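You operate a simulated robot arm through the tools that you are given. There is no shell and no other tool. Be economical: measure what you need, move in short steps, check, and stop when the job is done.

You run a simulated two-armed robot. Do the job below in one go: nothing can be reset, and whatever is moved stays where it is left.

JOB
Put the block labelled "L" from the inside of the top crate by the desk in the inside of the far dark blue crate and the block that says "N" on the top of the desk. Put two of the bundles from the inside of the far dark blue crate in the inside of the crate of white brushes. Put the green bristle bundle from the inside of the top crate behind the lined crate in the inside of the lined blue crate by the cream machine and the yellow bristle bundle in the inside of the crate of grey brushes. Take the peg from the inside of the top crate behind the lined crate and leave it on top of the blue pad. Turn the red knob to off. Shut the base door. Put the tin on the loading bed away on the back of the finishing bench. Put the 55 mm pulley from the loading bed on the bottom shelf of the bristle rack and the 35 mm pulley in the inside of the crate of grey brushes. Open the tall cabinet door. Do these in any order. Set down upright: bundle, bristle bundle.

The check looks at the end state, three seconds after you hand in, the way a careful person would. Anything else that was tipped, shoved, dropped, spilled or broken makes it a failure.

ROBOT AND FRAMES
Two 7-joint arms with two-finger grippers on one trunk, on a base that drives. Base frame: it is fixed to the floor where the robot stands at the start and does not move with it; the origin is under the middle of the robot, x ahead of it, y to its left, z up; the surface under the hand at the start is at about z = 928. Units: mm, degrees, N and s.
The left shoulder is at the start at [78, 151, 988], the right one opposite. With the tool pointing down near the work surface each hand reaches from about 100 to 760 mm from the robot's upright axis, wherever it stands, measured 20 degrees to its own side. Places, roughly: back of the finishing bench (30x12 cm) [4120, 14000, 880]; base door [2400, 5500, 400]; block [750, 0, 1000]; blue pad (7x5x5 cm) [2500, 3400, 1000]; bottom shelf of the bristle rack (46x24 cm) [4720, 9580, 320]; bristle bundle [2250, 3250, 1000]; bundle [750, 1000, 750]; bundle (5x5x7 cm) [900, 800, 700]; inside of the crate of grey brushes [2300, 2400, 600]; inside of the crate of white brushes [700, 1900, 1000]; inside of the far dark blue crate [700, 900, 700]; inside of the lined blue crate by the cream machin [2300, 1400, 1000]; peg (4x4x6 cm) [2300, 3400, 1000]; pulley [2750, 6000, 750]; red knob [2300, 5100, 1400]; tall cabinet door [2200, 13700, 1000]; tin [2750, 6000, 1000]; top of the desk [900, -1700, 800]. Payload 2.54 kg a hand.
The TCP of each hand is the grasp point between the finger pads, 30 mm short of the fingertips. In the tool frame z runs along the fingers and y along their closing line. The gripper opens to 116 mm. The gripper's body begins 95 mm behind the TCP.
Orientation is that of the tool frame in the base frame, as a unit quaternion [x, y, z, w]. With the fingers straight down and closing along the base's y, the tool's x points along the base's -x, its y along +y and its z along -z.

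CONTROLS
- The arms move only by the tool move_arm. It takes "left_increments", "right_increments" or both (then of equal length, played together; a hand with none holds still); each is text: rows parted by semicolons, each of 7 numbers parted by spaces: the shift along the tool's x, y, z in units of 300 mm (1.0 is 300 mm), then the turn, a rotation vector about the tool's x, y, z in units of 60 degrees (1.0 is 60 degrees), then the finger opening in mm, from 0 to 116. In form: tx ty tz rx ry rz hand; .... A call has 1 to 20 rows; each row is the pose to reach, as a shift and turn from the pose commanded when the call began, along the tool's axes at that moment. A call with a number of a shift or a turn outside -1 to 1 is refused whole. Each row takes 0.2 s and may step no farther than 50 mm and 8.6 degrees from the row before; otherwise, or with a gripper value out of range, the whole call is refused. Where a pose cannot be reached the arm comes as near as it can. A force on the tool above 40 N (or 10 N above the force at the start of the call, whichever is more), or a blocked arm, ends the call early, and 0.2 s more pass. The fingers move at their own pace (about 72 mm/s each) and stop on an object; they squeeze with about 27 N. The grip force told is the motor's: it shows also when the fingers shut on nothing. Time passes only in rows, and 0.2 s behind the last, so rows that repeat a pose let the fingers close. The reply holds the time, the measured pose of the TCP, the force on the tool along the base axes, the opening and the grip force, in the units named above and with some noise, with the torque about the TCP (base axes, N m) and any sound that the robot's microphone picked up.
- Cameras (640 x 400 px; columns grow to the right, rows downward): "scene" is now at [151.9, 39.1, 1154.5]; the picture's right is [0.45, -0.89, 0.00], its down [-0.08, -0.04, -1.00] and it looks along [0.89, 0.45, -0.09] (base axes); focal length 218 px, centre (320, 200). "left" rides on the left gripper at [69, 15, -122] in its tool frame; the picture's right is [-0.21, 0.98, 0.00], its down [-0.83, -0.18, -0.53] and it looks along [-0.52, -0.11, 0.85] (tool axes); focal length 251 px, centre (320, 200). "right" rides on the right gripper at [69, -15, -122] in its tool frame; the picture's right is [0.21, 0.98, 0.00], its down [-0.83, 0.18, -0.53] and it looks along [-0.52, 0.11, 0.85] (tool axes); focal length 251 px, centre (320, 200).
- get_image(camera): a new picture of that camera. No time passes.
- lift_body(by): slides the trunk up (or, below 0, down) by that many mm; the arms and the scene camera ride with it, the base frame stays. It gives what a move gives, with no picture.
- steer(legs): drives the robot by 1 to 6 legs, each [ahead, left, turn to the left] in mm, mm and degrees, along the robot's own axes; the way and the turn of a leg run together, so that a leg with both is an arc; at most 1500 mm and 180 degrees a leg. The arms and the cameras ride along, it lands a little off, and it stops where it bumps. It gives what a move gives.
- head_to(pan, tilt): turns the head with the scene camera to pan (to the left, within 80 degrees either way) and tilt (down, from -29 to 69), counted from straight ahead of the robot. It gives what a move gives.
- probe_pixels(camera, pixels): for up to 12 pixels [column, row] of the newest picture of that camera ("zoom" is the newest enlarged one), the place [x, y, z] in the base frame of the surface seen there, good to about 2 mm. No time passes.
- enlarge(camera, box): a new picture of the part [left, top, right, bottom] of that camera's present view, enlarged. No time passes.
- sign_off(): hands the job in; it is judged then, once.

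Work in short steps. Measure before you move; look again where a grasp or a placing could have gone wrong, and mend it. You have 371 turns and 342 pictures in all, those below and enlarged ones among them. Open the grippers and draw the arms clear of the work before you hand the job in, unless the task says otherwise.

The tools are called as a command line: name --argument value ..., lists and objects as JSON in quotes. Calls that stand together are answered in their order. move_arm: Moves the arms, as the interface text tells. Its arguments: {"type":"object","properties":{"left_increments":{"type":"string"},"right_increments":{"type":"string"}},"required":[]} The other tools are called the same way: lift_body (by) slides the trunk up or down; steer (legs) drives the base; head_to (pan, tilt) turns the head that bears the scene camera; get_image (camera) takes a picture; probe_pixels (camera, pixels) gives the place of the surface under pixels of a picture; enlarge (camera, box) takes an enlarged picture of a part of a camera's view; sign_off () hands the job in.

At the start:

```text
clock: 0.0
left_tool_pos: [388.2, 403.9, 1127.9]
left_orientation: [0.0, 1.0, 0.0, 0.001]
left_contact_force: [0.2, 0.2, 0.1]
left_torque: [0.0, -0.02, 0.0]
left_grip_width: 115.9
left_grip_force: 0.1
right_tool_pos: [479.5, 31.6, 1124.8]
right_orientation: [0.001, 1.0, 0.0, 0.0]
right_contact_force: [-0.4, -0.6, -0.3]
right_torque: [-0.02, 0.01, 0.02]
right_grip_width: 116.1
right_grip_force: 0.0
trunk travel left (down, up): [-225.0, 64.0]
robot x, y, heading: [0.0, -1.6, 0.0]
head pan, tilt: [26.6, 4.9]
```

scene: 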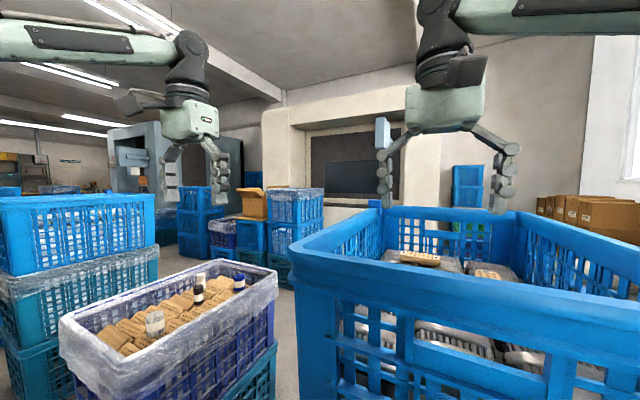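
right: 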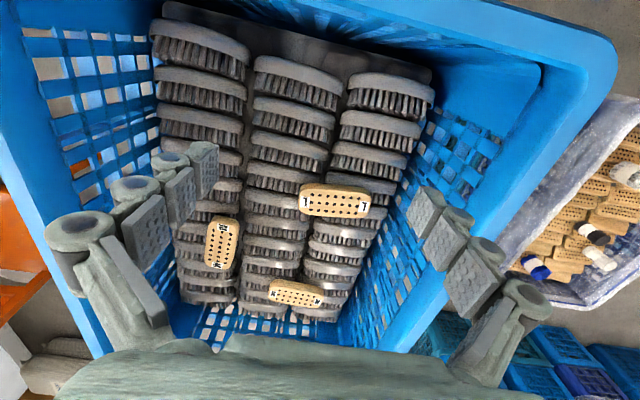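
left: 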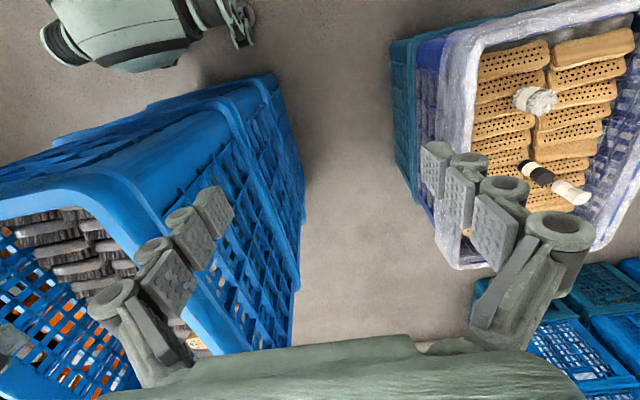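

The right picture shows three blocks in the crate; I enlarge them to read their labels, and enlarge the bundles in the left picture.

enlarge --camera "right" --box '[180, 160, 400, 320]'

enlarge --camera "left" --box '[440, 20, 640, 280]'

probe_pixels --camera "right" --pixels '[[335, 202], [303, 202], [370, 208], [222, 243], [223, 218], [218, 268], [297, 293], [270, 288], [325, 300], [60, 170], [500, 200], [400, 40]]'

probe_pixels --camera "left" --pixels '[[532, 97], [545, 105], [530, 168], [548, 178], [585, 195], [540, 200], [560, 80], [480, 100], [450, 265], [595, 245]]'

```text
2.50 times, centred on (290, 240) of right
```

zoom: 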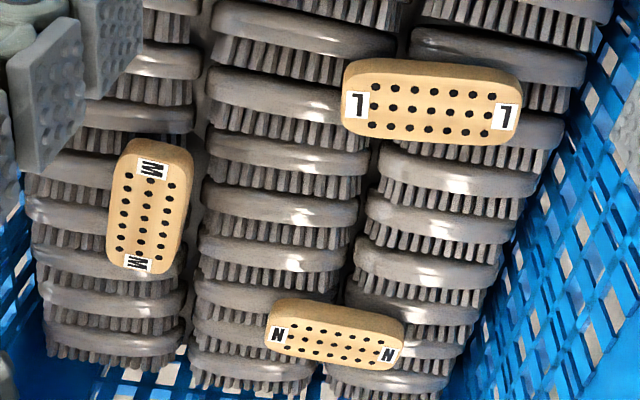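

```text
1.54 times, centred on (540, 150) of left
```

zoom: 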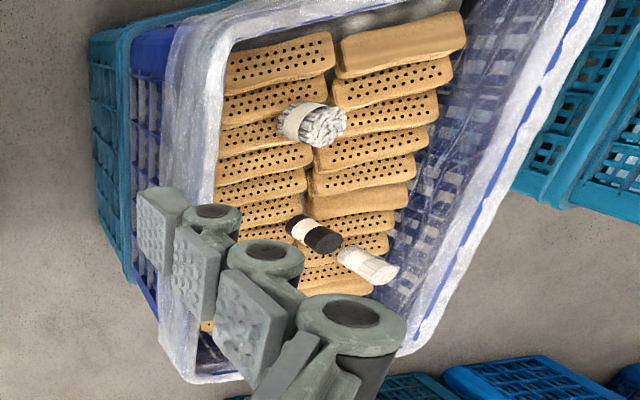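

```text
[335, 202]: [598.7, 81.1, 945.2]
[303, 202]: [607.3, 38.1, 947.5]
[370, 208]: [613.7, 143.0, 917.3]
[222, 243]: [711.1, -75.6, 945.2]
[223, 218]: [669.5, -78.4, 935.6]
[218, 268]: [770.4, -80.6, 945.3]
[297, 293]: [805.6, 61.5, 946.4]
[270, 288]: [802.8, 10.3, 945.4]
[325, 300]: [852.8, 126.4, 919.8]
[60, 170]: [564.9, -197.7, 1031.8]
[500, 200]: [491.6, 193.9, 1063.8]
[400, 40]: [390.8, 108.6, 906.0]
```

```text
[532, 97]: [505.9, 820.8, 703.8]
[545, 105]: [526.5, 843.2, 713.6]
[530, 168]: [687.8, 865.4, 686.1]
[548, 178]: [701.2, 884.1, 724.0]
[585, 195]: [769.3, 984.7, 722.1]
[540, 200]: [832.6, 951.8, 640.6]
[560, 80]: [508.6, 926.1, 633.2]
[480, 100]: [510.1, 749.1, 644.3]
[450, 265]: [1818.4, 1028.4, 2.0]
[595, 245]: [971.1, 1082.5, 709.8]
```

Checking the labels at higher zoom.

enlarge --camera "right" --box '[295, 175, 375, 225]'

enlarge --camera "right" --box '[260, 270, 340, 320]'

enlarge --camera "right" --box '[185, 215, 265, 275]'

get_image --camera "scene"

```text
8.00 times, centred on (335, 200) of right
```

zoom: 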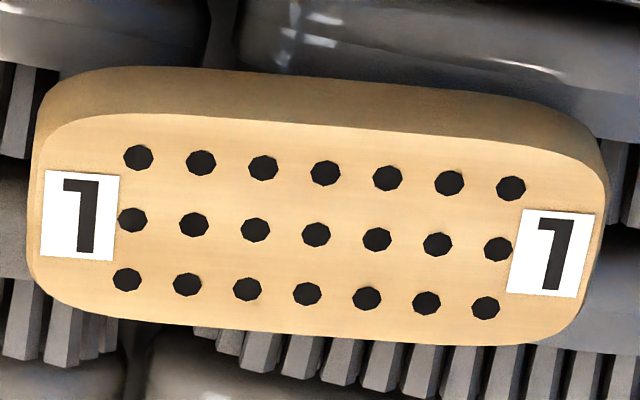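

```text
8.00 times, centred on (300, 295) of right
```

zoom: 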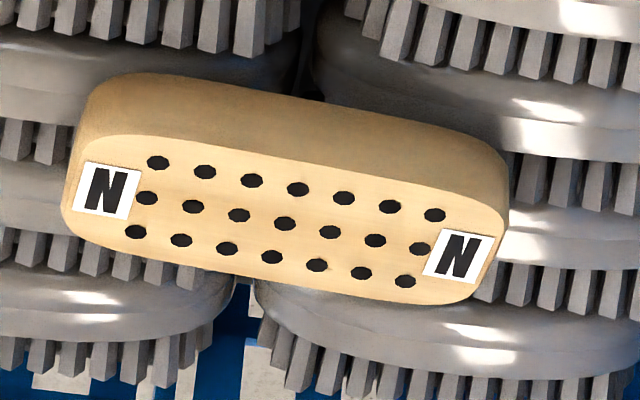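

```text
6.67 times, centred on (225, 245) of right
```

zoom: 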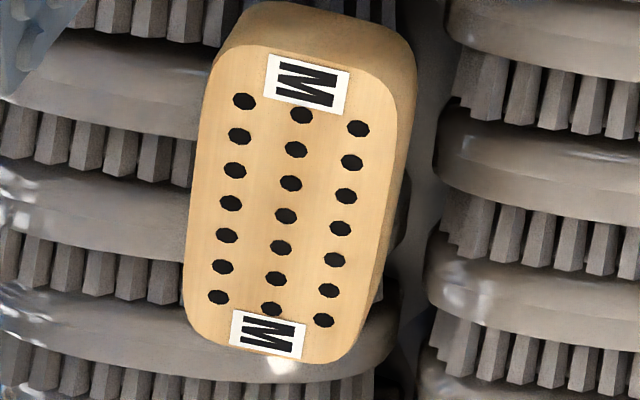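

```text
333 pictures are left
```

scene: 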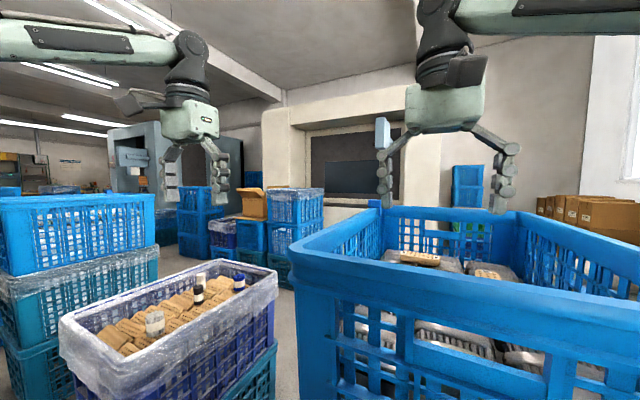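

L (upside-down in view) is at (335,203), N at (300,298), M at (222,243). I probe the label centres and neighbouring surfaces for the angle and thickness.

probe_pixels --camera "right" --pixels '[[305, 202], [364, 206], [335, 192], [335, 214], [335, 221], [273, 293], [317, 302], [297, 290], [295, 299], [300, 310], [323, 235], [250, 330]]'

head_to --pan 0 --tilt 35

get_image --camera "scene"

```text
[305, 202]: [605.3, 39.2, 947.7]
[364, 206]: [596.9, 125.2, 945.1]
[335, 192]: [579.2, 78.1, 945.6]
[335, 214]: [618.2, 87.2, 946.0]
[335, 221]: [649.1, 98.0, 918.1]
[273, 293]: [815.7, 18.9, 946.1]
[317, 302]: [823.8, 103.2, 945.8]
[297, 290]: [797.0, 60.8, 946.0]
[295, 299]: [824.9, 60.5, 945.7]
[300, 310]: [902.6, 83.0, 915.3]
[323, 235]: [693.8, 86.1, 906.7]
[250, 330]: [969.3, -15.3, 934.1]
```

```text
clock: 0.9
left_tool_pos: [388.4, 404.1, 1126.5]
left_orientation: [0.0, 1.0, 0.0, -0.001]
left_contact_force: [0.6, -0.2, 0.5]
left_torque: [-0.03, -0.03, 0.01]
left_grip_width: 115.9
left_grip_force: 0.0
right_tool_pos: [480.0, 32.0, 1126.0]
right_orientation: [0.0, 1.0, 0.0, 0.001]
right_contact_force: [-0.3, -0.1, -0.7]
right_torque: [-0.01, 0.01, 0.04]
right_grip_width: 116.3
right_grip_force: 0.0
trunk travel left (down, up): [-225.0, 64.0]
robot x, y, heading: [4.3, 2.0, -0.0]
head pan, tilt: [0.0, 35.0]
```

```text
332 pictures are left
```

scene: 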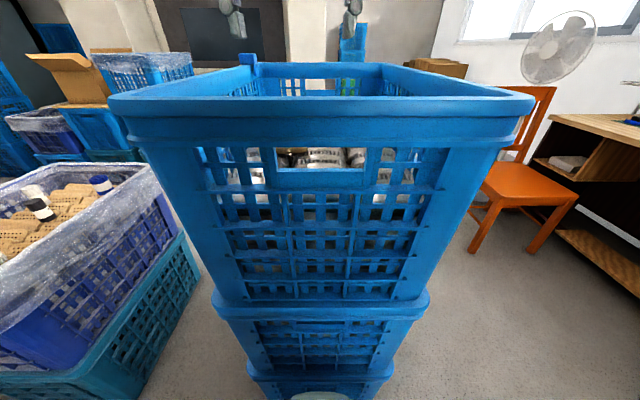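

I probe the crate rim and desk area for heights.

probe_pixels --camera "scene" --pixels '[[320, 100], [320, 118], [320, 66], [520, 105], [120, 105], [100, 200], [60, 215], [230, 300], [620, 135], [560, 118], [40, 210], [100, 185]]'

```text
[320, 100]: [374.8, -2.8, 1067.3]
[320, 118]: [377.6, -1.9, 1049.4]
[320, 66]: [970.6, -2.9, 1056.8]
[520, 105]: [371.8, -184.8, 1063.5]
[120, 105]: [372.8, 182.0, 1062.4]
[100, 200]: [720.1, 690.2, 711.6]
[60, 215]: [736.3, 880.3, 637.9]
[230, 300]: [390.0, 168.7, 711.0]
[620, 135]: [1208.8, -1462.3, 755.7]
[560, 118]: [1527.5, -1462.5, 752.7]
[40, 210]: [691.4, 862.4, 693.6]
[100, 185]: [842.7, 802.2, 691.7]
```

L centre ≈(601,82,946), tilted 5.6°. I turn the right hand −48° while moving it above L (stage 1 of 2).

move_arm --right_increments "-0.067 0.028 0 0 0 -0.133 90; -0.134 0.056 0 0 0 -0.267 80; -0.201 0.084 0 0 0 -0.4 80; -0.268 0.112 0 0 0 -0.533 80; -0.335 0.14 0 0 0 -0.667 80; -0.403 0.167 0 0 0 -0.8 80"

move_arm --right_increments "0 0 0 0 0 -0.133 80; 0 0 0 0 0 -0.267 80; 0 0 0 0 0 -0.4 80; 0 0 0 0 0 -0.533 80; 0 0 0 0 0 -0.667 80; 0 0 0 0 0 -0.793 80"

get_image --camera "right"

```text
clock: 2.4
left_tool_pos: [388.4, 401.8, 1127.9]
left_orientation: [0.001, 1.0, 0.001, 0.0]
left_contact_force: [0.7, -1.1, 1.0]
left_torque: [0.07, 0.0, -0.01]
left_grip_width: 116.1
left_grip_force: 0.2
right_tool_pos: [574.7, 77.0, 1116.8]
right_orientation: [-0.408, 0.913, 0.002, 0.0]
right_contact_force: [-0.2, -1.4, 0.8]
right_torque: [0.07, 0.03, 0.0]
right_grip_width: 79.7
right_grip_force: 0.1
right hand out of reach, approached as far as the arm can: row 5, 6
trunk travel left (down, up): [-225.0, 64.0]
robot x, y, heading: [2.0, 0.6, 0.2]
head pan, tilt: [0.0, 35.0]
```

```text
clock: 3.8
left_tool_pos: [387.6, 404.5, 1126.7]
left_orientation: [0.001, 1.0, 0.0, 0.001]
left_contact_force: [0.1, 0.4, -0.2]
left_torque: [-0.02, 0.03, 0.01]
left_grip_width: 115.8
left_grip_force: 0.0
right_tool_pos: [574.6, 78.0, 1114.6]
right_orientation: [0.741, -0.672, 0.0, 0.0]
right_contact_force: [0.7, 0.0, 0.5]
right_torque: [0.0, 0.0, -0.03]
right_grip_width: 80.2
right_grip_force: 0.0
trunk travel left (down, up): [-225.0, 64.0]
robot x, y, heading: [-0.6, 3.0, 0.1]
head pan, tilt: [0.0, 35.0]
```

```text
331 pictures are left
```

right: 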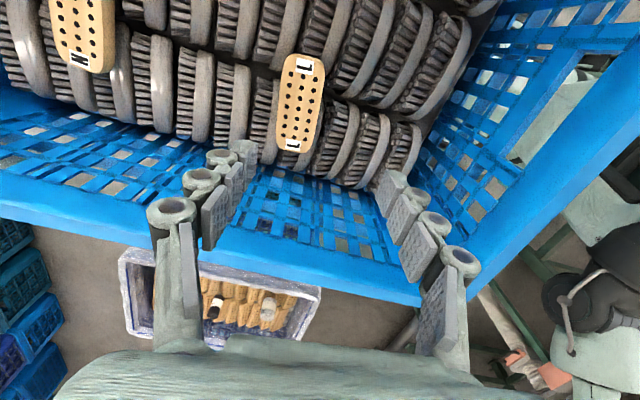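

The hand is 26 mm short; I look down to see how much floor room is ahead of the base.

head_to --pan 0 --tilt 69

get_image --camera "scene"

probe_pixels --camera "scene" --pixels '[[320, 300], [320, 250], [320, 350], [320, 390], [250, 350], [400, 350], [320, 220]]'

```text
clock: 4.7
left_tool_pos: [388.2, 403.8, 1126.0]
left_orientation: [0.0, 1.0, 0.0, 0.0]
left_contact_force: [-0.5, 0.6, 0.6]
left_torque: [0.0, 0.01, -0.02]
left_grip_width: 116.0
left_grip_force: 0.0
right_tool_pos: [575.9, 75.7, 1114.2]
right_orientation: [0.74, -0.673, -0.001, 0.0]
right_contact_force: [1.1, 0.4, -0.1]
right_torque: [-0.01, 0.01, 0.02]
right_grip_width: 79.9
right_grip_force: 0.1
trunk travel left (down, up): [-225.0, 64.0]
robot x, y, heading: [-1.7, -0.9, 0.1]
head pan, tilt: [0.0, 68.8]
```

```text
330 pictures are left
```

scene: 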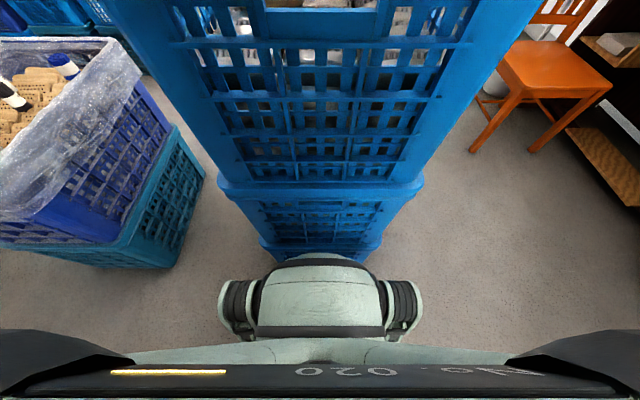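

```text
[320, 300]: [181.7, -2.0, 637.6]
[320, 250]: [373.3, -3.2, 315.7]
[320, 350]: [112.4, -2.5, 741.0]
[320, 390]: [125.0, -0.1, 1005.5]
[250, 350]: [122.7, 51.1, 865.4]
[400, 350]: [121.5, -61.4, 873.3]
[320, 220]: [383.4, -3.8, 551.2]
```

probe_pixels --camera "scene" --pixels '[[320, 256], [320, 262], [320, 275], [230, 310], [410, 310], [320, 325], [290, 262], [270, 240], [110, 262], [205, 175], [70, 120], [20, 330]]'

```text
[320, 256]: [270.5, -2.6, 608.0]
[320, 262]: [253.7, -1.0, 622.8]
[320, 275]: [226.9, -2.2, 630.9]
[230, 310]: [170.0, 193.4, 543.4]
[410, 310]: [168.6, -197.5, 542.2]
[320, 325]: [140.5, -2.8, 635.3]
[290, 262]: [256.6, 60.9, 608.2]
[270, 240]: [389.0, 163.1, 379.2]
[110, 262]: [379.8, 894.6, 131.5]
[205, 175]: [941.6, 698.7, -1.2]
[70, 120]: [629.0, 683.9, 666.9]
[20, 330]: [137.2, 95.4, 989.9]
```

The front of the base is at x≈280, the crate at ≈375, so N isn't reachable from here; the side y<−200 is better. I return the right hand to its start attitude, and look right.

move_arm --right_increments "0 0 0 0 0 0.133 80; 0 0 0 0 0 0.267 80; 0 0 0 0 0 0.4 80; 0 0 0 0 0 0.533 80; 0 0 0 0 0 0.667 80; 0 0 0 0 0 0.8 80"

move_arm --right_increments "0.054 0.022 -0.01 0 0 0.132 80; 0.108 0.044 -0.02 0 0 0.264 80; 0.162 0.066 -0.03 0 0 0.396 80; 0.216 0.088 -0.04 0 0 0.528 80; 0.27 0.11 -0.045 0 0 0.66 80; 0.324 0.133 -0.05 0 0 0.793 80"

head_to --pan -50 --tilt 30

get_image --camera "scene"

```text
clock: 6.1
left_tool_pos: [389.0, 404.1, 1127.4]
left_orientation: [-0.001, 1.0, 0.0, 0.001]
left_contact_force: [0.1, 0.7, 0.1]
left_torque: [0.03, 0.0, -0.03]
left_grip_width: 116.2
left_grip_force: 0.1
right_tool_pos: [576.3, 78.6, 1113.7]
right_orientation: [-0.402, 0.916, 0.001, -0.001]
right_contact_force: [-0.1, 0.3, -0.2]
right_torque: [-0.01, -0.01, -0.04]
right_grip_width: 80.1
right_grip_force: 0.1
trunk travel left (down, up): [-225.0, 64.0]
robot x, y, heading: [2.1, -0.3, -0.2]
head pan, tilt: [0.0, 68.8]
```

```text
clock: 7.5
left_tool_pos: [387.6, 402.8, 1127.5]
left_orientation: [0.0, 1.0, 0.0, 0.0]
left_contact_force: [-0.5, 0.7, 1.3]
left_torque: [-0.03, -0.02, -0.02]
left_grip_width: 116.0
left_grip_force: 0.0
right_tool_pos: [480.2, 32.1, 1130.0]
right_orientation: [0.001, 1.0, -0.001, 0.0]
right_contact_force: [0.2, -0.5, 1.2]
right_torque: [0.0, -0.05, 0.01]
right_grip_width: 79.9
right_grip_force: 0.0
trunk travel left (down, up): [-225.0, 64.0]
robot x, y, heading: [1.0, 1.4, 0.1]
head pan, tilt: [0.0, 68.8]
```

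```text
clock: 8.7
left_tool_pos: [386.9, 403.7, 1126.8]
left_orientation: [0.001, 1.0, 0.0, 0.0]
left_contact_force: [0.4, -0.2, 0.1]
left_torque: [-0.03, 0.0, -0.01]
left_grip_width: 115.7
left_grip_force: 0.0
right_tool_pos: [480.0, 33.9, 1128.9]
right_orientation: [0.0, 1.0, 0.0, 0.0]
right_contact_force: [-0.6, 0.9, -0.4]
right_torque: [0.02, 0.05, -0.02]
right_grip_width: 80.2
right_grip_force: 0.0
trunk travel left (down, up): [-225.0, 64.0]
robot x, y, heading: [-0.2, 3.9, -0.0]
head pan, tilt: [-50.0, 30.0]
```

```text
329 pictures are left
```

scene: 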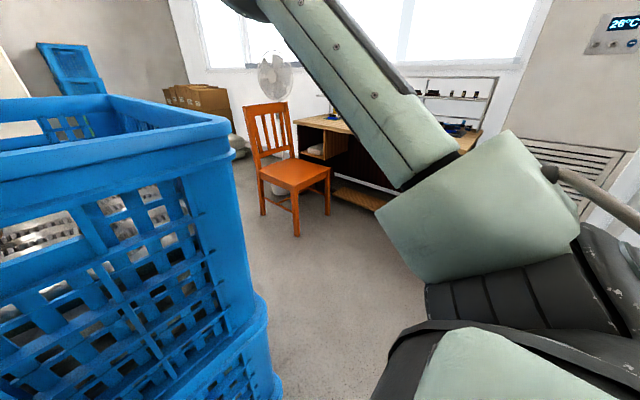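

I probe the chair legs, floor and desk edges.

probe_pixels --camera "scene" --pixels '[[297, 232], [264, 213], [326, 212], [270, 105], [330, 175], [262, 180], [300, 118], [455, 142], [470, 150], [440, 130], [375, 200], [340, 300]]'

enlarge --camera "scene" --box '[230, 60, 510, 240]'

```text
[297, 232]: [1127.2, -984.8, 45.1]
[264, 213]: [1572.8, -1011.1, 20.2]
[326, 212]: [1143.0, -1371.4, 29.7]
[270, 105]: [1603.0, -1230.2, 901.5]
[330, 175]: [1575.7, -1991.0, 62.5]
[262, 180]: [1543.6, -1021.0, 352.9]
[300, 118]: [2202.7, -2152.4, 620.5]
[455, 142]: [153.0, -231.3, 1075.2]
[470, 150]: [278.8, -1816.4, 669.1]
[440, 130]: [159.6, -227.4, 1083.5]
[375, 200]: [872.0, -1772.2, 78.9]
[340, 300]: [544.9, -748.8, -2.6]
```

```text
2.22 times, centred on (370, 150) of scene
```

zoom: 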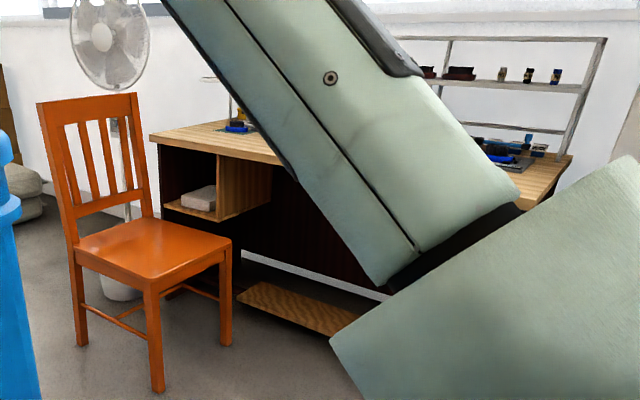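

Chair occupies x≈1110–1610, y≈−990..−1380. I raise the trunk and drive round to the crate's −y side, facing +y.

lift_body --by 60

steer --legs '[[0, -900, 0], [0, 0, 90], [0, -720, 0]]'

head_to --pan 0 --tilt 45

get_image --camera "scene"

```text
clock: 9.7
left_tool_pos: [387.9, 403.7, 1186.6]
left_orientation: [0.001, 1.0, 0.0, 0.001]
left_contact_force: [0.3, -0.1, -0.9]
left_torque: [0.01, -0.02, -0.01]
left_grip_width: 115.9
left_grip_force: 0.0
right_tool_pos: [480.6, 33.3, 1189.6]
right_orientation: [0.0, 1.0, -0.001, 0.0]
right_contact_force: [0.3, -0.5, 0.2]
right_torque: [0.02, -0.01, -0.02]
right_grip_width: 80.0
right_grip_force: 0.1
trunk travel left (down, up): [-285.0, 4.0]
robot x, y, heading: [-0.5, -1.1, 0.3]
head pan, tilt: [-50.0, 30.0]
```

```text
clock: 29.6
left_tool_pos: [308.0, -505.7, 1187.1]
left_orientation: [0.712, -0.702, -0.001, -0.001]
left_contact_force: [0.5, -0.8, 0.2]
left_torque: [0.02, -0.03, 0.03]
left_grip_width: 115.9
left_grip_force: 0.0
right_tool_pos: [677.0, -410.5, 1189.9]
right_orientation: [0.712, -0.702, 0.0, 0.0]
right_contact_force: [-0.2, -0.4, 0.4]
right_torque: [-0.02, -0.02, 0.0]
right_grip_width: 80.2
right_grip_force: 0.0
trunk travel left (down, up): [-285.0, 4.0]
robot x, y, heading: [719.0, -896.9, 90.8]
head pan, tilt: [-50.0, 30.0]
```

```text
clock: 30.8
left_tool_pos: [307.4, -508.4, 1187.3]
left_orientation: [0.712, -0.702, 0.0, 0.0]
left_contact_force: [-0.9, -0.1, -0.2]
left_torque: [-0.01, 0.0, 0.0]
left_grip_width: 115.9
left_grip_force: 0.1
right_tool_pos: [676.5, -411.3, 1190.1]
right_orientation: [0.712, -0.702, 0.0, 0.0]
right_contact_force: [-0.4, 0.8, 0.0]
right_torque: [0.01, 0.0, 0.02]
right_grip_width: 79.8
right_grip_force: 0.1
trunk travel left (down, up): [-285.0, 4.0]
robot x, y, heading: [717.3, -888.5, 91.0]
head pan, tilt: [0.0, 45.0]
```

```text
327 pictures are left
```

scene: 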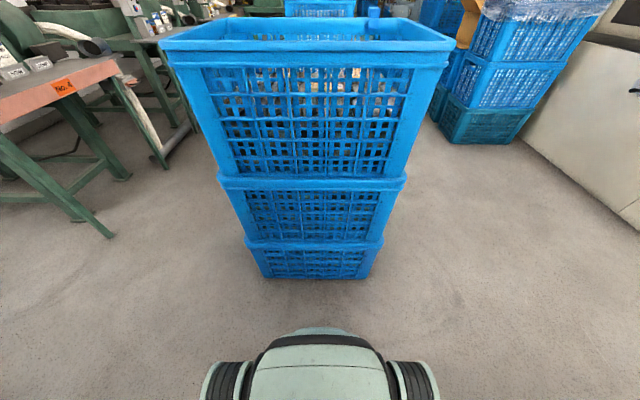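

Clear ahead. I drive forward 365 to reach y≈−525 and correct heading by −1°.

steer --legs '[[365, 0, -1]]'

get_image --camera "right"

```text
clock: 33.2
left_tool_pos: [312.9, -144.3, 1186.8]
left_orientation: [0.708, -0.706, -0.001, 0.0]
left_contact_force: [-0.8, -0.5, 0.3]
left_torque: [0.03, 0.01, 0.01]
left_grip_width: 116.1
left_grip_force: 0.1
right_tool_pos: [684.0, -52.8, 1188.7]
right_orientation: [0.707, -0.707, 0.0, 0.0]
right_contact_force: [0.9, -0.6, 0.1]
right_torque: [0.03, 0.01, -0.01]
right_grip_width: 80.1
right_grip_force: 0.0
trunk travel left (down, up): [-285.0, 4.0]
robot x, y, heading: [716.9, -533.1, 90.1]
head pan, tilt: [0.0, 45.0]
stopped in leg 1: the robot was blocked; the commanded pose is now the measured one
```

```text
326 pictures are left
```

right: 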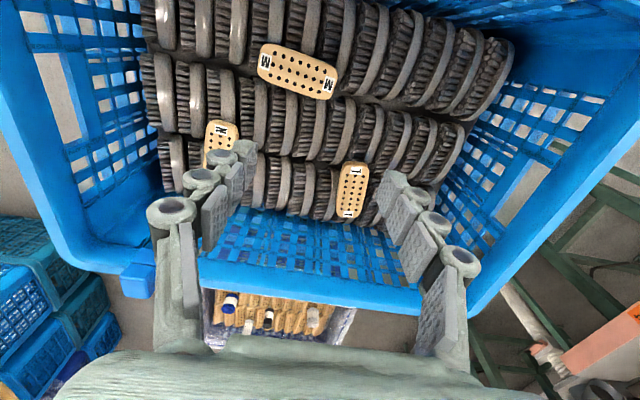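

The base touched the crate. I check whether things shifted by probing blocks and rim.

probe_pixels --camera "right" --pixels '[[356, 171], [348, 212], [352, 190], [218, 135], [298, 72], [222, 128], [300, 285], [60, 250]]'

get_image --camera "scene"

```text
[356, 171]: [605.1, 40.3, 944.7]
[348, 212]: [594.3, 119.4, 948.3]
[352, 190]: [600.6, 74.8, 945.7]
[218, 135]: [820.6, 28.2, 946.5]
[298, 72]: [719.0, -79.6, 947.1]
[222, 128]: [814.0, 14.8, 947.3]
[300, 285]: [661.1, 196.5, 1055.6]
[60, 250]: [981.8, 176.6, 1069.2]
```

```text
325 pictures are left
```

scene: 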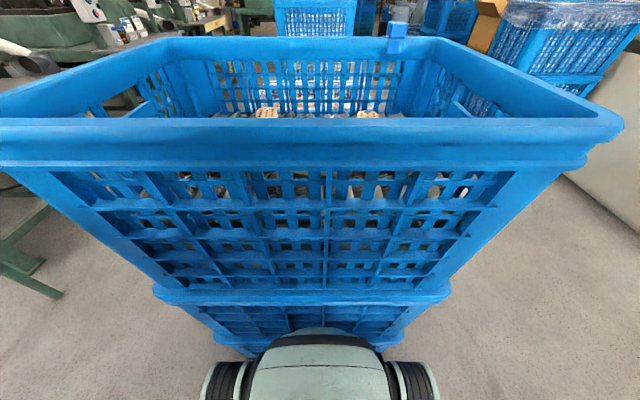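

No shift. I back off 12 mm, then move both hands above L (left) and N (right) at the present height.

steer --legs '[[-12, 0, 0]]'

move_arm --left_increments "-0.078 -0.096 0 0 0 -0.01 110; -0.156 -0.192 0 0 0 -0.02 100; -0.234 -0.288 0 0 0 -0.03 90; -0.312 -0.384 0 0 0 -0.04 80; -0.39 -0.48 0 0 0 -0.05 80; -0.468 -0.576 0 0 0 -0.06 80; -0.546 -0.672 0 0 0 -0.07 80; -0.624 -0.768 0 0 0 -0.08 80; -0.702 -0.864 0 0 0 -0.09 80; -0.777 -0.957 0 0 0 -0.093 80" --right_increments "-0.042 -0.046 0 0 0 0.01 80; -0.084 -0.092 0 0 0 0.02 80; -0.126 -0.138 0 0 0 0.03 80; -0.168 -0.184 0 0 0 0.04 80; -0.21 -0.23 0 0 0 0.05 80; -0.252 -0.276 0 0 0 0.06 80; -0.294 -0.322 0 0 0 0.07 80; -0.336 -0.368 0 0 0 0.08 80; -0.378 -0.414 0 0 0 0.09 80; -0.413 -0.453 0 0 0 0.09 80"

get_image --camera "left"

get_image --camera "right"

```text
clock: 34.0
left_tool_pos: [313.4, -156.1, 1187.4]
left_orientation: [0.708, -0.707, 0.0, 0.0]
left_contact_force: [-0.8, 0.1, 0.5]
left_torque: [0.0, 0.04, -0.05]
left_grip_width: 115.7
left_grip_force: 0.1
right_tool_pos: [685.1, -64.4, 1189.5]
right_orientation: [0.707, -0.707, 0.0, 0.0]
right_contact_force: [0.3, -0.1, -0.1]
right_torque: [0.0, 0.04, -0.01]
right_grip_width: 79.8
right_grip_force: 0.2
trunk travel left (down, up): [-285.0, 4.0]
robot x, y, heading: [717.8, -542.6, 90.0]
head pan, tilt: [0.0, 45.0]
```

```text
clock: 36.2
left_tool_pos: [531.3, 5.6, 1144.9]
left_orientation: [0.741, -0.672, 0.001, 0.0]
left_contact_force: [-0.3, 0.4, 0.9]
left_torque: [-0.01, 0.01, 0.01]
left_grip_width: 79.8
left_grip_force: 0.1
left hand out of reach, approached as far as the arm can: row 7, 8, 9, 10
right_tool_pos: [820.5, 60.3, 1188.9]
right_orientation: [-0.673, 0.74, -0.001, 0.0]
right_contact_force: [-0.7, 0.0, 0.0]
right_torque: [-0.02, 0.04, -0.01]
right_grip_width: 79.8
right_grip_force: 0.0
trunk travel left (down, up): [-285.0, 4.0]
robot x, y, heading: [714.7, -545.6, 89.8]
head pan, tilt: [0.0, 45.0]
```

```text
324 pictures are left
```

left: 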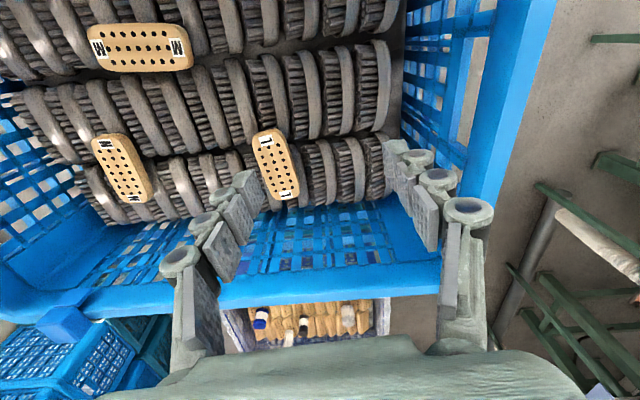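

```text
323 pictures are left
```

right: 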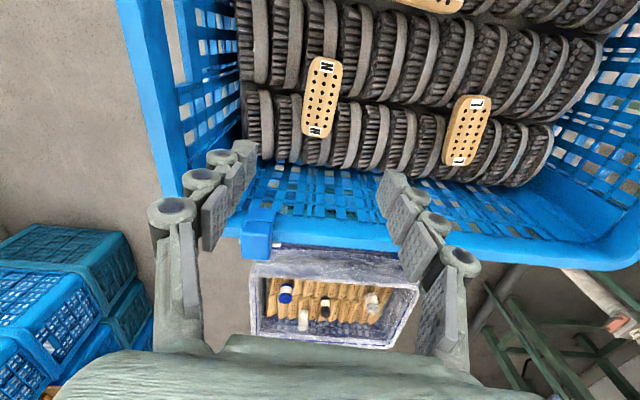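

Right hand is above N; left was short (high reach limit). I move the left toward L while descending and lower the right to z≈985.

move_arm --left_increments "-0.055 -0.063 0.083 0 0 0 80; -0.11 -0.127 0.167 0 0 0 80; -0.165 -0.19 0.25 0 0 0 80; -0.22 -0.253 0.333 0 0 0 80; -0.22 -0.253 0.4 0 0 0 80; -0.22 -0.253 0.5 0 0 0 80" --right_increments "0 0 0.12 0 0 0 80; 0 0 0.24 0 0 0 80; 0 0 0.36 0 0 0 80; 0 0 0.48 0 0 0 80; 0 0 0.6 0 0 0 80; 0 0 0.68 0 0 0 80"

get_image --camera "left"

get_image --camera "right"

```text
clock: 37.6
left_tool_pos: [568.3, 46.5, 987.5]
left_orientation: [0.742, -0.671, 0.0, 0.0]
left_contact_force: [0.7, -0.4, 0.2]
left_torque: [0.01, 0.0, 0.02]
left_grip_width: 80.1
left_grip_force: 0.0
left hand out of reach, approached as far as the arm can: row 1, 2, 3, 4, 5, 6
right_tool_pos: [820.5, 60.1, 983.5]
right_orientation: [-0.673, 0.74, -0.001, 0.0]
right_contact_force: [-0.7, -0.3, 0.1]
right_torque: [0.01, 0.0, -0.01]
right_grip_width: 80.0
right_grip_force: 0.0
trunk travel left (down, up): [-285.0, 4.0]
robot x, y, heading: [720.8, -544.2, 89.8]
head pan, tilt: [0.0, 45.0]
```

```text
322 pictures are left
```

left: 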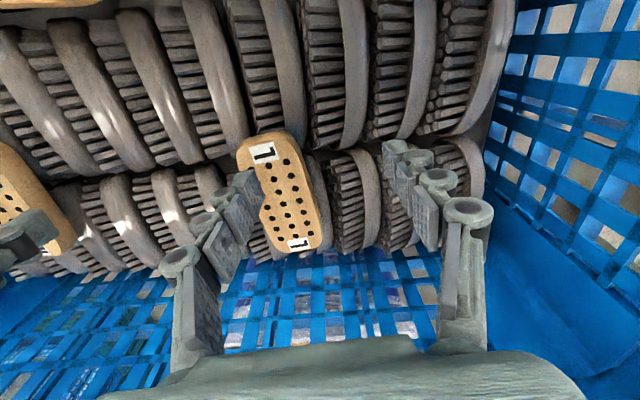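

```text
321 pictures are left
```

right: 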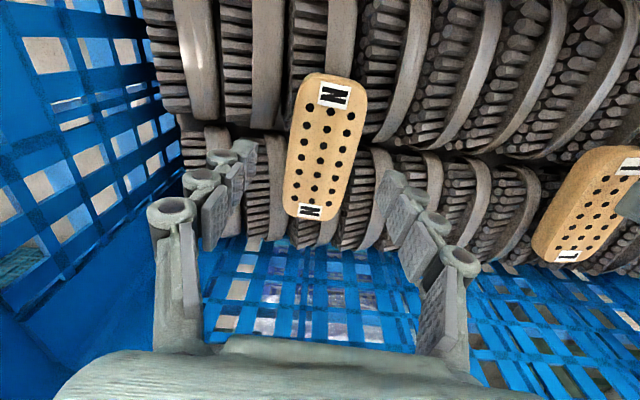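

Left is 32 mm short in both x and y; I try stepping the remainder slowly with a little rise, while the right descends to grasp N at z≈950.

move_arm --left_increments "-0.02 -0.023 -0.03 0 0 0 80; -0.04 -0.046 -0.06 0 0 0 80; -0.06 -0.069 -0.06 0 0 0 80; -0.08 -0.092 -0.06 0 0 0 80; -0.099 -0.117 -0.06 0 0 0 80; -0.099 -0.117 -0.06 0 0 0 80" --right_increments "0 0 0.03 0 0 0 80; 0 0 0.06 0 0 0 80; 0 0 0.09 0 0 0 80; 0 0 0.112 0 0 0 80; 0 0 0.112 0 0 0 80; 0 0 0.112 0 0 0 80"

```text
clock: 39.0
left_tool_pos: [566.0, 47.8, 996.4]
left_orientation: [0.741, -0.672, 0.0, -0.001]
left_contact_force: [0.4, 0.4, 0.2]
left_torque: [0.01, 0.01, -0.01]
left_grip_width: 79.8
left_grip_force: 0.0
left hand out of reach, approached as far as the arm can: row 1, 2, 3, 4, 5, 6
right_tool_pos: [820.8, 60.8, 954.5]
right_orientation: [-0.672, 0.741, 0.003, 0.001]
right_contact_force: [-0.3, -0.9, 0.5]
right_torque: [0.02, 0.04, 0.0]
right_grip_width: 80.0
right_grip_force: 0.1
trunk travel left (down, up): [-285.0, 4.0]
robot x, y, heading: [717.3, -542.2, 90.1]
head pan, tilt: [0.0, 45.0]
```

Close the right fingers on N after lowering 4 mm more.

move_arm --right_increments "0 0 0.015 0 0 0 80; 0 0 0.015 0 0 0 20; 0 0 0.015 0 0 0 20; 0 0 0.015 0 0 0 20; 0 0 0.015 0 0 0 20"

get_image --camera "right"

```text
clock: 40.2
left_tool_pos: [566.7, 47.5, 997.6]
left_orientation: [0.741, -0.672, -0.001, -0.001]
left_contact_force: [0.1, -1.2, -0.3]
left_torque: [-0.01, 0.0, 0.02]
left_grip_width: 79.9
left_grip_force: 0.3
right_tool_pos: [822.4, 62.9, 960.1]
right_orientation: [-0.672, 0.741, 0.009, 0.004]
right_contact_force: [0.2, -0.2, -0.5]
right_torque: [-0.01, -0.03, 0.02]
right_grip_width: 44.6
right_grip_force: 26.3
trunk travel left (down, up): [-285.0, 4.0]
robot x, y, heading: [716.5, -541.9, 90.1]
head pan, tilt: [0.0, 45.0]
```

```text
320 pictures are left
```

right: 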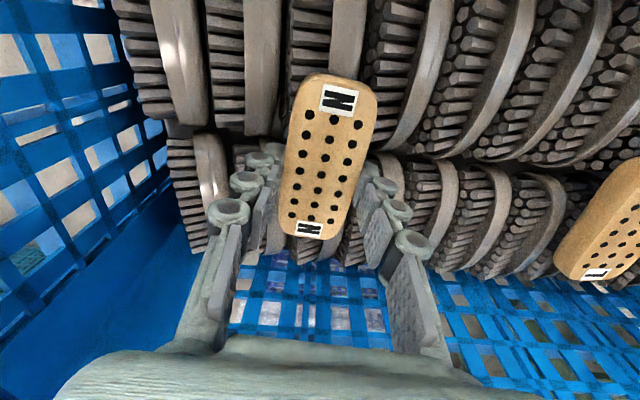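

N is gripped (44.6 mm, 26 N). Lift gently 60 mm and look.

move_arm --right_increments "0 0 -0.05 0 0 0 20; 0 0 -0.1 0 0 0 20; 0 0 -0.15 0 0 0 20; 0 0 -0.2 0 0 0 20"

get_image --camera "right"

get_image --camera "scene"

```text
clock: 41.2
left_tool_pos: [565.7, 47.4, 995.2]
left_orientation: [0.741, -0.672, 0.001, 0.0]
left_contact_force: [0.4, 0.4, 1.1]
left_torque: [0.0, -0.03, -0.02]
left_grip_width: 80.0
left_grip_force: 0.0
right_tool_pos: [820.4, 59.2, 1006.2]
right_orientation: [-0.673, 0.739, -0.001, -0.001]
right_contact_force: [0.3, -1.0, -0.7]
right_torque: [0.03, -0.03, -0.01]
right_grip_width: 44.4
right_grip_force: 27.4
trunk travel left (down, up): [-285.0, 4.0]
robot x, y, heading: [714.6, -544.6, 90.0]
head pan, tilt: [0.0, 45.0]
```

```text
319 pictures are left
```

right: 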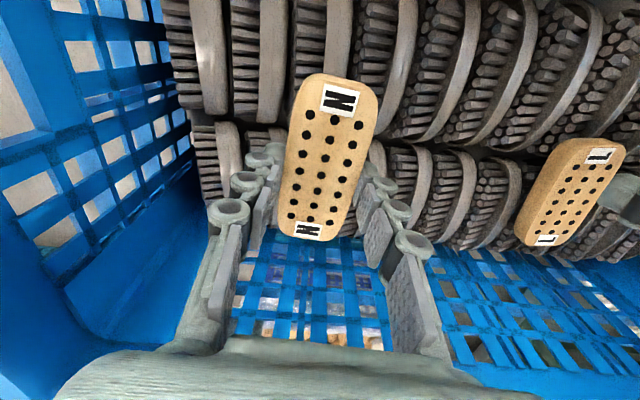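

```text
318 pictures are left
```

scene: 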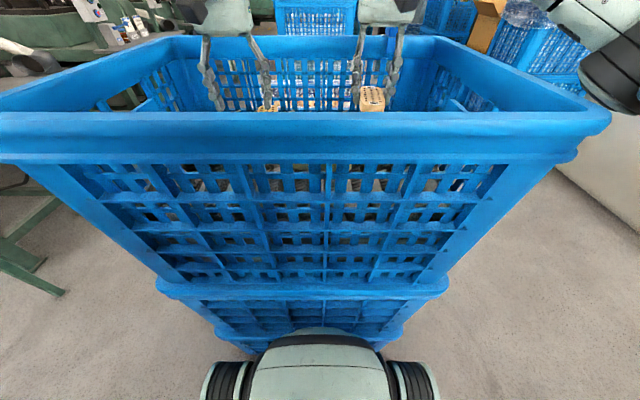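

N held well. I raise both hands clear of the rim and strafe the robot 110 mm right so L lies more to the left arm's own side.

move_arm --left_increments "0 0 -0.13 0 0 0 80; 0 0 -0.26 0 0 0 80; 0 0 -0.39 0 0 0 80; 0 0 -0.5 0 0 0 80; 0 0 -0.5 0 0 0 80" --right_increments "0 0 -0.13 0 0 0 20; 0 0 -0.26 0 0 0 20; 0 0 -0.39 0 0 0 20; 0 0 -0.5 0 0 0 20; 0 0 -0.58 0 0 0 20"

steer --legs '[[0, -110, 0]]'

```text
clock: 42.4
left_tool_pos: [535.8, 17.2, 1117.8]
left_orientation: [0.741, -0.672, 0.0, 0.0]
left_contact_force: [0.4, -0.1, -0.7]
left_torque: [0.05, -0.02, -0.01]
left_grip_width: 79.8
left_grip_force: 0.0
left hand out of reach, approached as far as the arm can: row 1, 2, 3, 4, 5
right_tool_pos: [820.0, 59.9, 1180.7]
right_orientation: [-0.672, 0.741, 0.0, 0.0]
right_contact_force: [0.2, -0.1, -1.0]
right_torque: [0.05, -0.04, -0.02]
right_grip_width: 44.5
right_grip_force: 26.9
trunk travel left (down, up): [-285.0, 4.0]
robot x, y, heading: [717.7, -543.4, 90.1]
head pan, tilt: [0.0, 45.0]
```

```text
clock: 44.1
left_tool_pos: [643.5, 17.7, 1117.4]
left_orientation: [0.741, -0.671, 0.0, 0.0]
left_contact_force: [0.8, -0.5, -0.1]
left_torque: [0.01, -0.02, -0.01]
left_grip_width: 79.8
left_grip_force: 0.0
right_tool_pos: [927.0, 60.5, 1180.7]
right_orientation: [-0.673, 0.739, 0.0, 0.0]
right_contact_force: [0.1, 0.6, -0.6]
right_torque: [0.0, 0.03, -0.02]
right_grip_width: 44.6
right_grip_force: 27.1
trunk travel left (down, up): [-285.0, 4.0]
robot x, y, heading: [824.6, -542.6, 90.1]
head pan, tilt: [0.0, 45.0]
```

Left is at (643,18); I move it to above L at z≈990.

move_arm --left_increments "-0.05 0.03 0.08 0 0 0 80; -0.1 0.06 0.16 0 0 0 80; -0.15 0.09 0.24 0 0 0 80; -0.2 0.115 0.32 0 0 0 80; -0.218 0.124 0.423 0 0 0 80"

get_image --camera "left"

```text
clock: 45.3
left_tool_pos: [600.7, 79.5, 989.9]
left_orientation: [0.741, -0.672, 0.001, -0.001]
left_contact_force: [0.4, 0.8, 1.2]
left_torque: [-0.01, 0.01, 0.0]
left_grip_width: 80.2
left_grip_force: 0.0
right_tool_pos: [927.3, 60.8, 1181.3]
right_orientation: [-0.673, 0.74, 0.0, 0.0]
right_contact_force: [0.2, -0.5, -1.5]
right_torque: [0.01, -0.01, -0.03]
right_grip_width: 44.9
right_grip_force: 26.6
trunk travel left (down, up): [-285.0, 4.0]
robot x, y, heading: [827.1, -545.5, 90.2]
head pan, tilt: [0.0, 45.0]
```

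```text
317 pictures are left
```

left: 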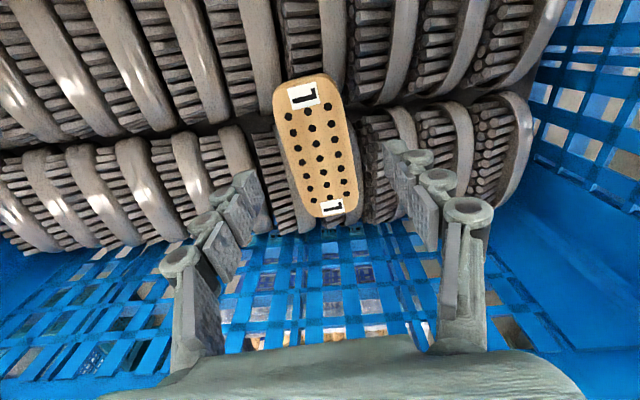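

Reached and aligned. I descend to z≈952 and close.

move_arm --left_increments "0 0 0.06 0 0 0 80; 0 0 0.127 0 0 0 80; 0 0 0.127 0 0 0 20; 0 0 0.127 0 0 0 20; 0 0 0.127 0 0 0 20; 0 0 0.127 0 0 0 20"

move_arm --left_increments "0 0 -0.06 0 0 0 20; 0 0 -0.15 0 0 0 20; 0 0 -0.3 0 0 0 20; 0 0 -0.45 0 0 0 20; 0 0 -0.6 0 0 0 20"

get_image --camera "left"

```text
clock: 46.7
left_tool_pos: [600.3, 78.4, 957.4]
left_orientation: [0.742, -0.671, -0.001, -0.003]
left_contact_force: [-14.8, 4.7, 34.1]
left_torque: [-0.22, 0.7, -0.11]
left_grip_width: 45.0
left_grip_force: 26.8
right_tool_pos: [926.9, 58.7, 1181.5]
right_orientation: [-0.673, 0.74, 0.0, 0.001]
right_contact_force: [0.3, -0.9, -0.2]
right_torque: [-0.03, 0.02, 0.01]
right_grip_width: 44.6
right_grip_force: 27.0
trunk travel left (down, up): [-285.0, 4.0]
robot x, y, heading: [827.2, -544.6, 90.3]
head pan, tilt: [0.0, 45.0]
```

```text
clock: 47.9
left_tool_pos: [587.8, 58.6, 1121.3]
left_orientation: [0.741, -0.671, 0.0, -0.001]
left_contact_force: [0.7, 0.4, -0.8]
left_torque: [-0.02, 0.02, -0.01]
left_grip_width: 44.7
left_grip_force: 26.5
left hand out of reach, approached as far as the arm can: row 4, 5
right_tool_pos: [927.0, 60.0, 1180.2]
right_orientation: [-0.673, 0.74, 0.0, 0.001]
right_contact_force: [0.7, 0.1, -0.3]
right_torque: [0.05, 0.03, -0.01]
right_grip_width: 45.0
right_grip_force: 27.4
trunk travel left (down, up): [-285.0, 4.0]
robot x, y, heading: [826.6, -546.8, 90.0]
head pan, tilt: [0.0, 45.0]
```

```text
316 pictures are left
```

left: 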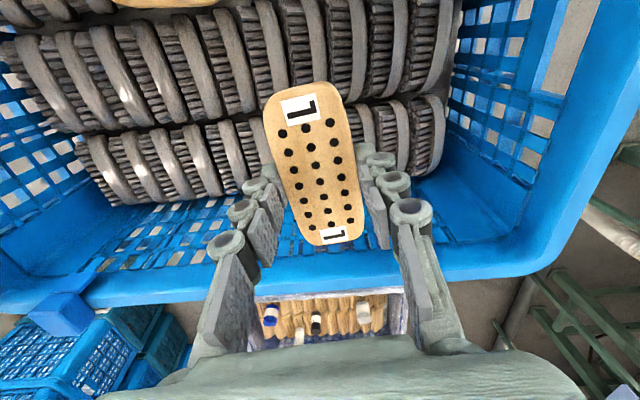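

L held. I draw both hands back towards the robot ~220 mm while rising, clearing the rim.

move_arm --left_increments "0.12 0 -0.1 0 0 0 20; 0.24 0 -0.18 0 0 0 20; 0.36 0 -0.22 0 0 0 20; 0.48 0 -0.22 0 0 0 20; 0.6 0 -0.22 0 0 0 20; 0.72 0 -0.22 0 0 0 20" --right_increments "0.12 0 -0.05 0 0 0 20; 0.24 0 -0.05 0 0 0 20; 0.36 0 -0.05 0 0 0 20; 0.48 0 -0.05 0 0 0 20; 0.6 0 -0.05 0 0 0 20; 0.72 0 -0.05 0 0 0 20"

steer --legs '[[-350, 0, 0], [0, 230, 0], [0, 0, -180]]'

head_to --pan 0 --tilt 20

get_image --camera "scene"

```text
clock: 49.3
left_tool_pos: [607.9, -157.7, 1186.6]
left_orientation: [0.741, -0.671, 0.001, -0.001]
left_contact_force: [-0.3, -0.4, -0.4]
left_torque: [-0.01, 0.0, 0.0]
left_grip_width: 44.7
left_grip_force: 27.1
right_tool_pos: [906.0, -155.3, 1195.6]
right_orientation: [-0.673, 0.74, -0.001, 0.0]
right_contact_force: [0.7, 0.4, -0.6]
right_torque: [0.01, 0.0, 0.02]
right_grip_width: 44.6
right_grip_force: 27.0
trunk travel left (down, up): [-285.0, 4.0]
robot x, y, heading: [827.7, -544.2, 89.9]
head pan, tilt: [0.0, 45.0]
```

```text
clock: 61.5
left_tool_pos: [815.0, -1284.0, 1186.0]
left_orientation: [0.669, 0.743, -0.001, 0.0]
left_contact_force: [-0.1, 0.2, -0.7]
left_torque: [0.0, 0.0, -0.01]
left_grip_width: 44.7
left_grip_force: 27.2
right_tool_pos: [518.8, -1288.6, 1195.1]
right_orientation: [0.738, 0.675, 0.001, -0.001]
right_contact_force: [-0.3, -0.1, -1.8]
right_torque: [0.01, 0.0, 0.01]
right_grip_width: 44.7
right_grip_force: 26.9
trunk travel left (down, up): [-285.0, 4.0]
robot x, y, heading: [597.1, -894.4, -89.5]
head pan, tilt: [0.0, 45.0]
```

```text
clock: 62.4
left_tool_pos: [815.8, -1285.7, 1185.3]
left_orientation: [0.669, 0.743, -0.001, -0.002]
left_contact_force: [-0.1, 0.0, -0.2]
left_torque: [-0.02, 0.01, 0.01]
left_grip_width: 44.7
left_grip_force: 27.7
right_tool_pos: [519.2, -1289.1, 1195.1]
right_orientation: [0.738, 0.675, 0.001, 0.0]
right_contact_force: [0.2, 0.1, -1.0]
right_torque: [0.02, 0.03, -0.01]
right_grip_width: 44.6
right_grip_force: 27.1
trunk travel left (down, up): [-285.0, 4.0]
robot x, y, heading: [592.9, -897.1, -89.7]
head pan, tilt: [0.0, 20.0]
```

```text
315 pictures are left
```

scene: 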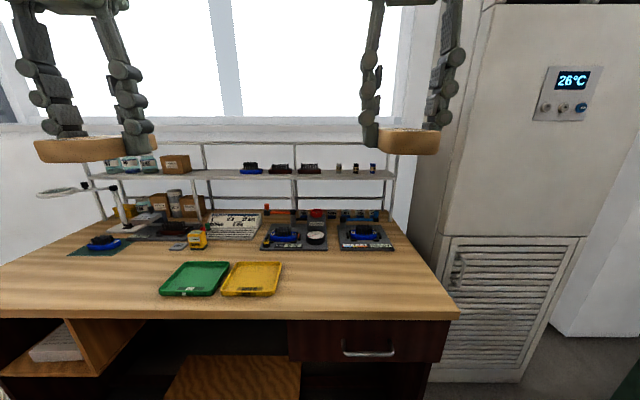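

The desk is free at (360,285), right of the trays. I probe.

probe_pixels --camera "scene" --pixels '[[360, 285], [330, 305], [340, 270], [420, 290], [280, 280], [440, 312], [300, 318], [330, 251], [100, 290], [445, 330], [20, 310], [390, 330]]'

```text
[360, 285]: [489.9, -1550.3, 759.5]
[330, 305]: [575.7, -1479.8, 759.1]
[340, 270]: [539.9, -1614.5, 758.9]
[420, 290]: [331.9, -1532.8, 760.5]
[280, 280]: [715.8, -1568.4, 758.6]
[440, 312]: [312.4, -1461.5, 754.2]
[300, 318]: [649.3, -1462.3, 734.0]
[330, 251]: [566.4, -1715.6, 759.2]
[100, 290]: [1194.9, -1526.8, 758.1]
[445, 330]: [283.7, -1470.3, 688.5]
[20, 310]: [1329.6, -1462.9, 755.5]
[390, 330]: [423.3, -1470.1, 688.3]
```

Desk z=759, front edge y≈−1455. I drive 120 mm ahead and bring the right hand with N to above (480,−1545), z≈905.

steer --legs '[[120, 0, 0]]'

move_arm --right_increments "-0.1 -0.02 0.05 0 0 0 20; -0.2 -0.04 0.1 0 0 0 20; -0.3 -0.06 0.2 0 0 0 20; -0.4 -0.08 0.3 0 0 0 20; -0.463 -0.086 0.42 0 0 0 20; -0.463 -0.086 0.56 0 0 0 20; -0.463 -0.086 0.7 0 0 0 20; -0.463 -0.086 0.84 0 0 0 20; -0.463 -0.086 0.965 0 0 0 20"

get_image --camera "scene"

get_image --camera "right"

```text
clock: 63.6
left_tool_pos: [816.1, -1404.9, 1186.6]
left_orientation: [0.668, 0.744, 0.0, 0.0]
left_contact_force: [-0.8, -0.2, -1.2]
left_torque: [0.01, -0.01, 0.01]
left_grip_width: 44.8
left_grip_force: 27.1
right_tool_pos: [519.1, -1409.2, 1193.8]
right_orientation: [0.737, 0.676, 0.001, -0.001]
right_contact_force: [0.1, -0.3, -0.6]
right_torque: [0.08, -0.01, -0.01]
right_grip_width: 44.6
right_grip_force: 27.1
trunk travel left (down, up): [-285.0, 4.0]
robot x, y, heading: [595.6, -1018.9, -89.5]
head pan, tilt: [0.0, 20.0]
```

```text
clock: 65.6
left_tool_pos: [816.3, -1404.8, 1186.1]
left_orientation: [0.669, 0.743, 0.001, -0.001]
left_contact_force: [0.1, -0.1, -1.4]
left_torque: [-0.01, 0.0, -0.01]
left_grip_width: 44.6
left_grip_force: 27.4
right_tool_pos: [481.0, -1541.8, 905.0]
right_orientation: [0.738, 0.675, 0.0, 0.0]
right_contact_force: [-0.2, 0.1, -1.3]
right_torque: [-0.03, 0.04, 0.01]
right_grip_width: 44.7
right_grip_force: 26.9
trunk travel left (down, up): [-285.0, 4.0]
robot x, y, heading: [596.1, -1015.6, -89.7]
head pan, tilt: [0.0, 20.0]
```

```text
314 pictures are left
```

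scene: 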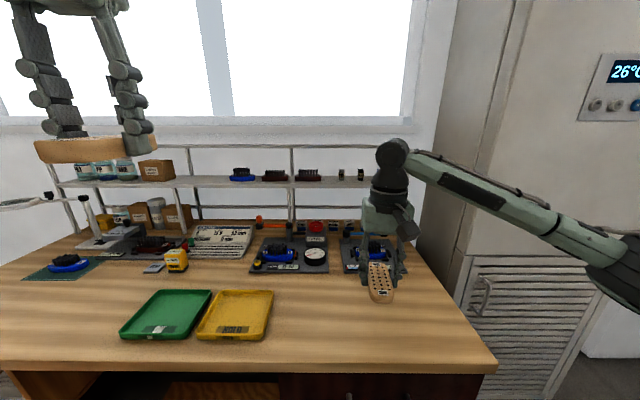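

```text
313 pictures are left
```

right: 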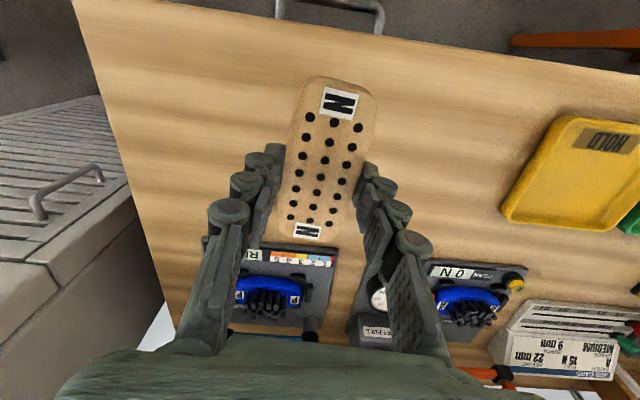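

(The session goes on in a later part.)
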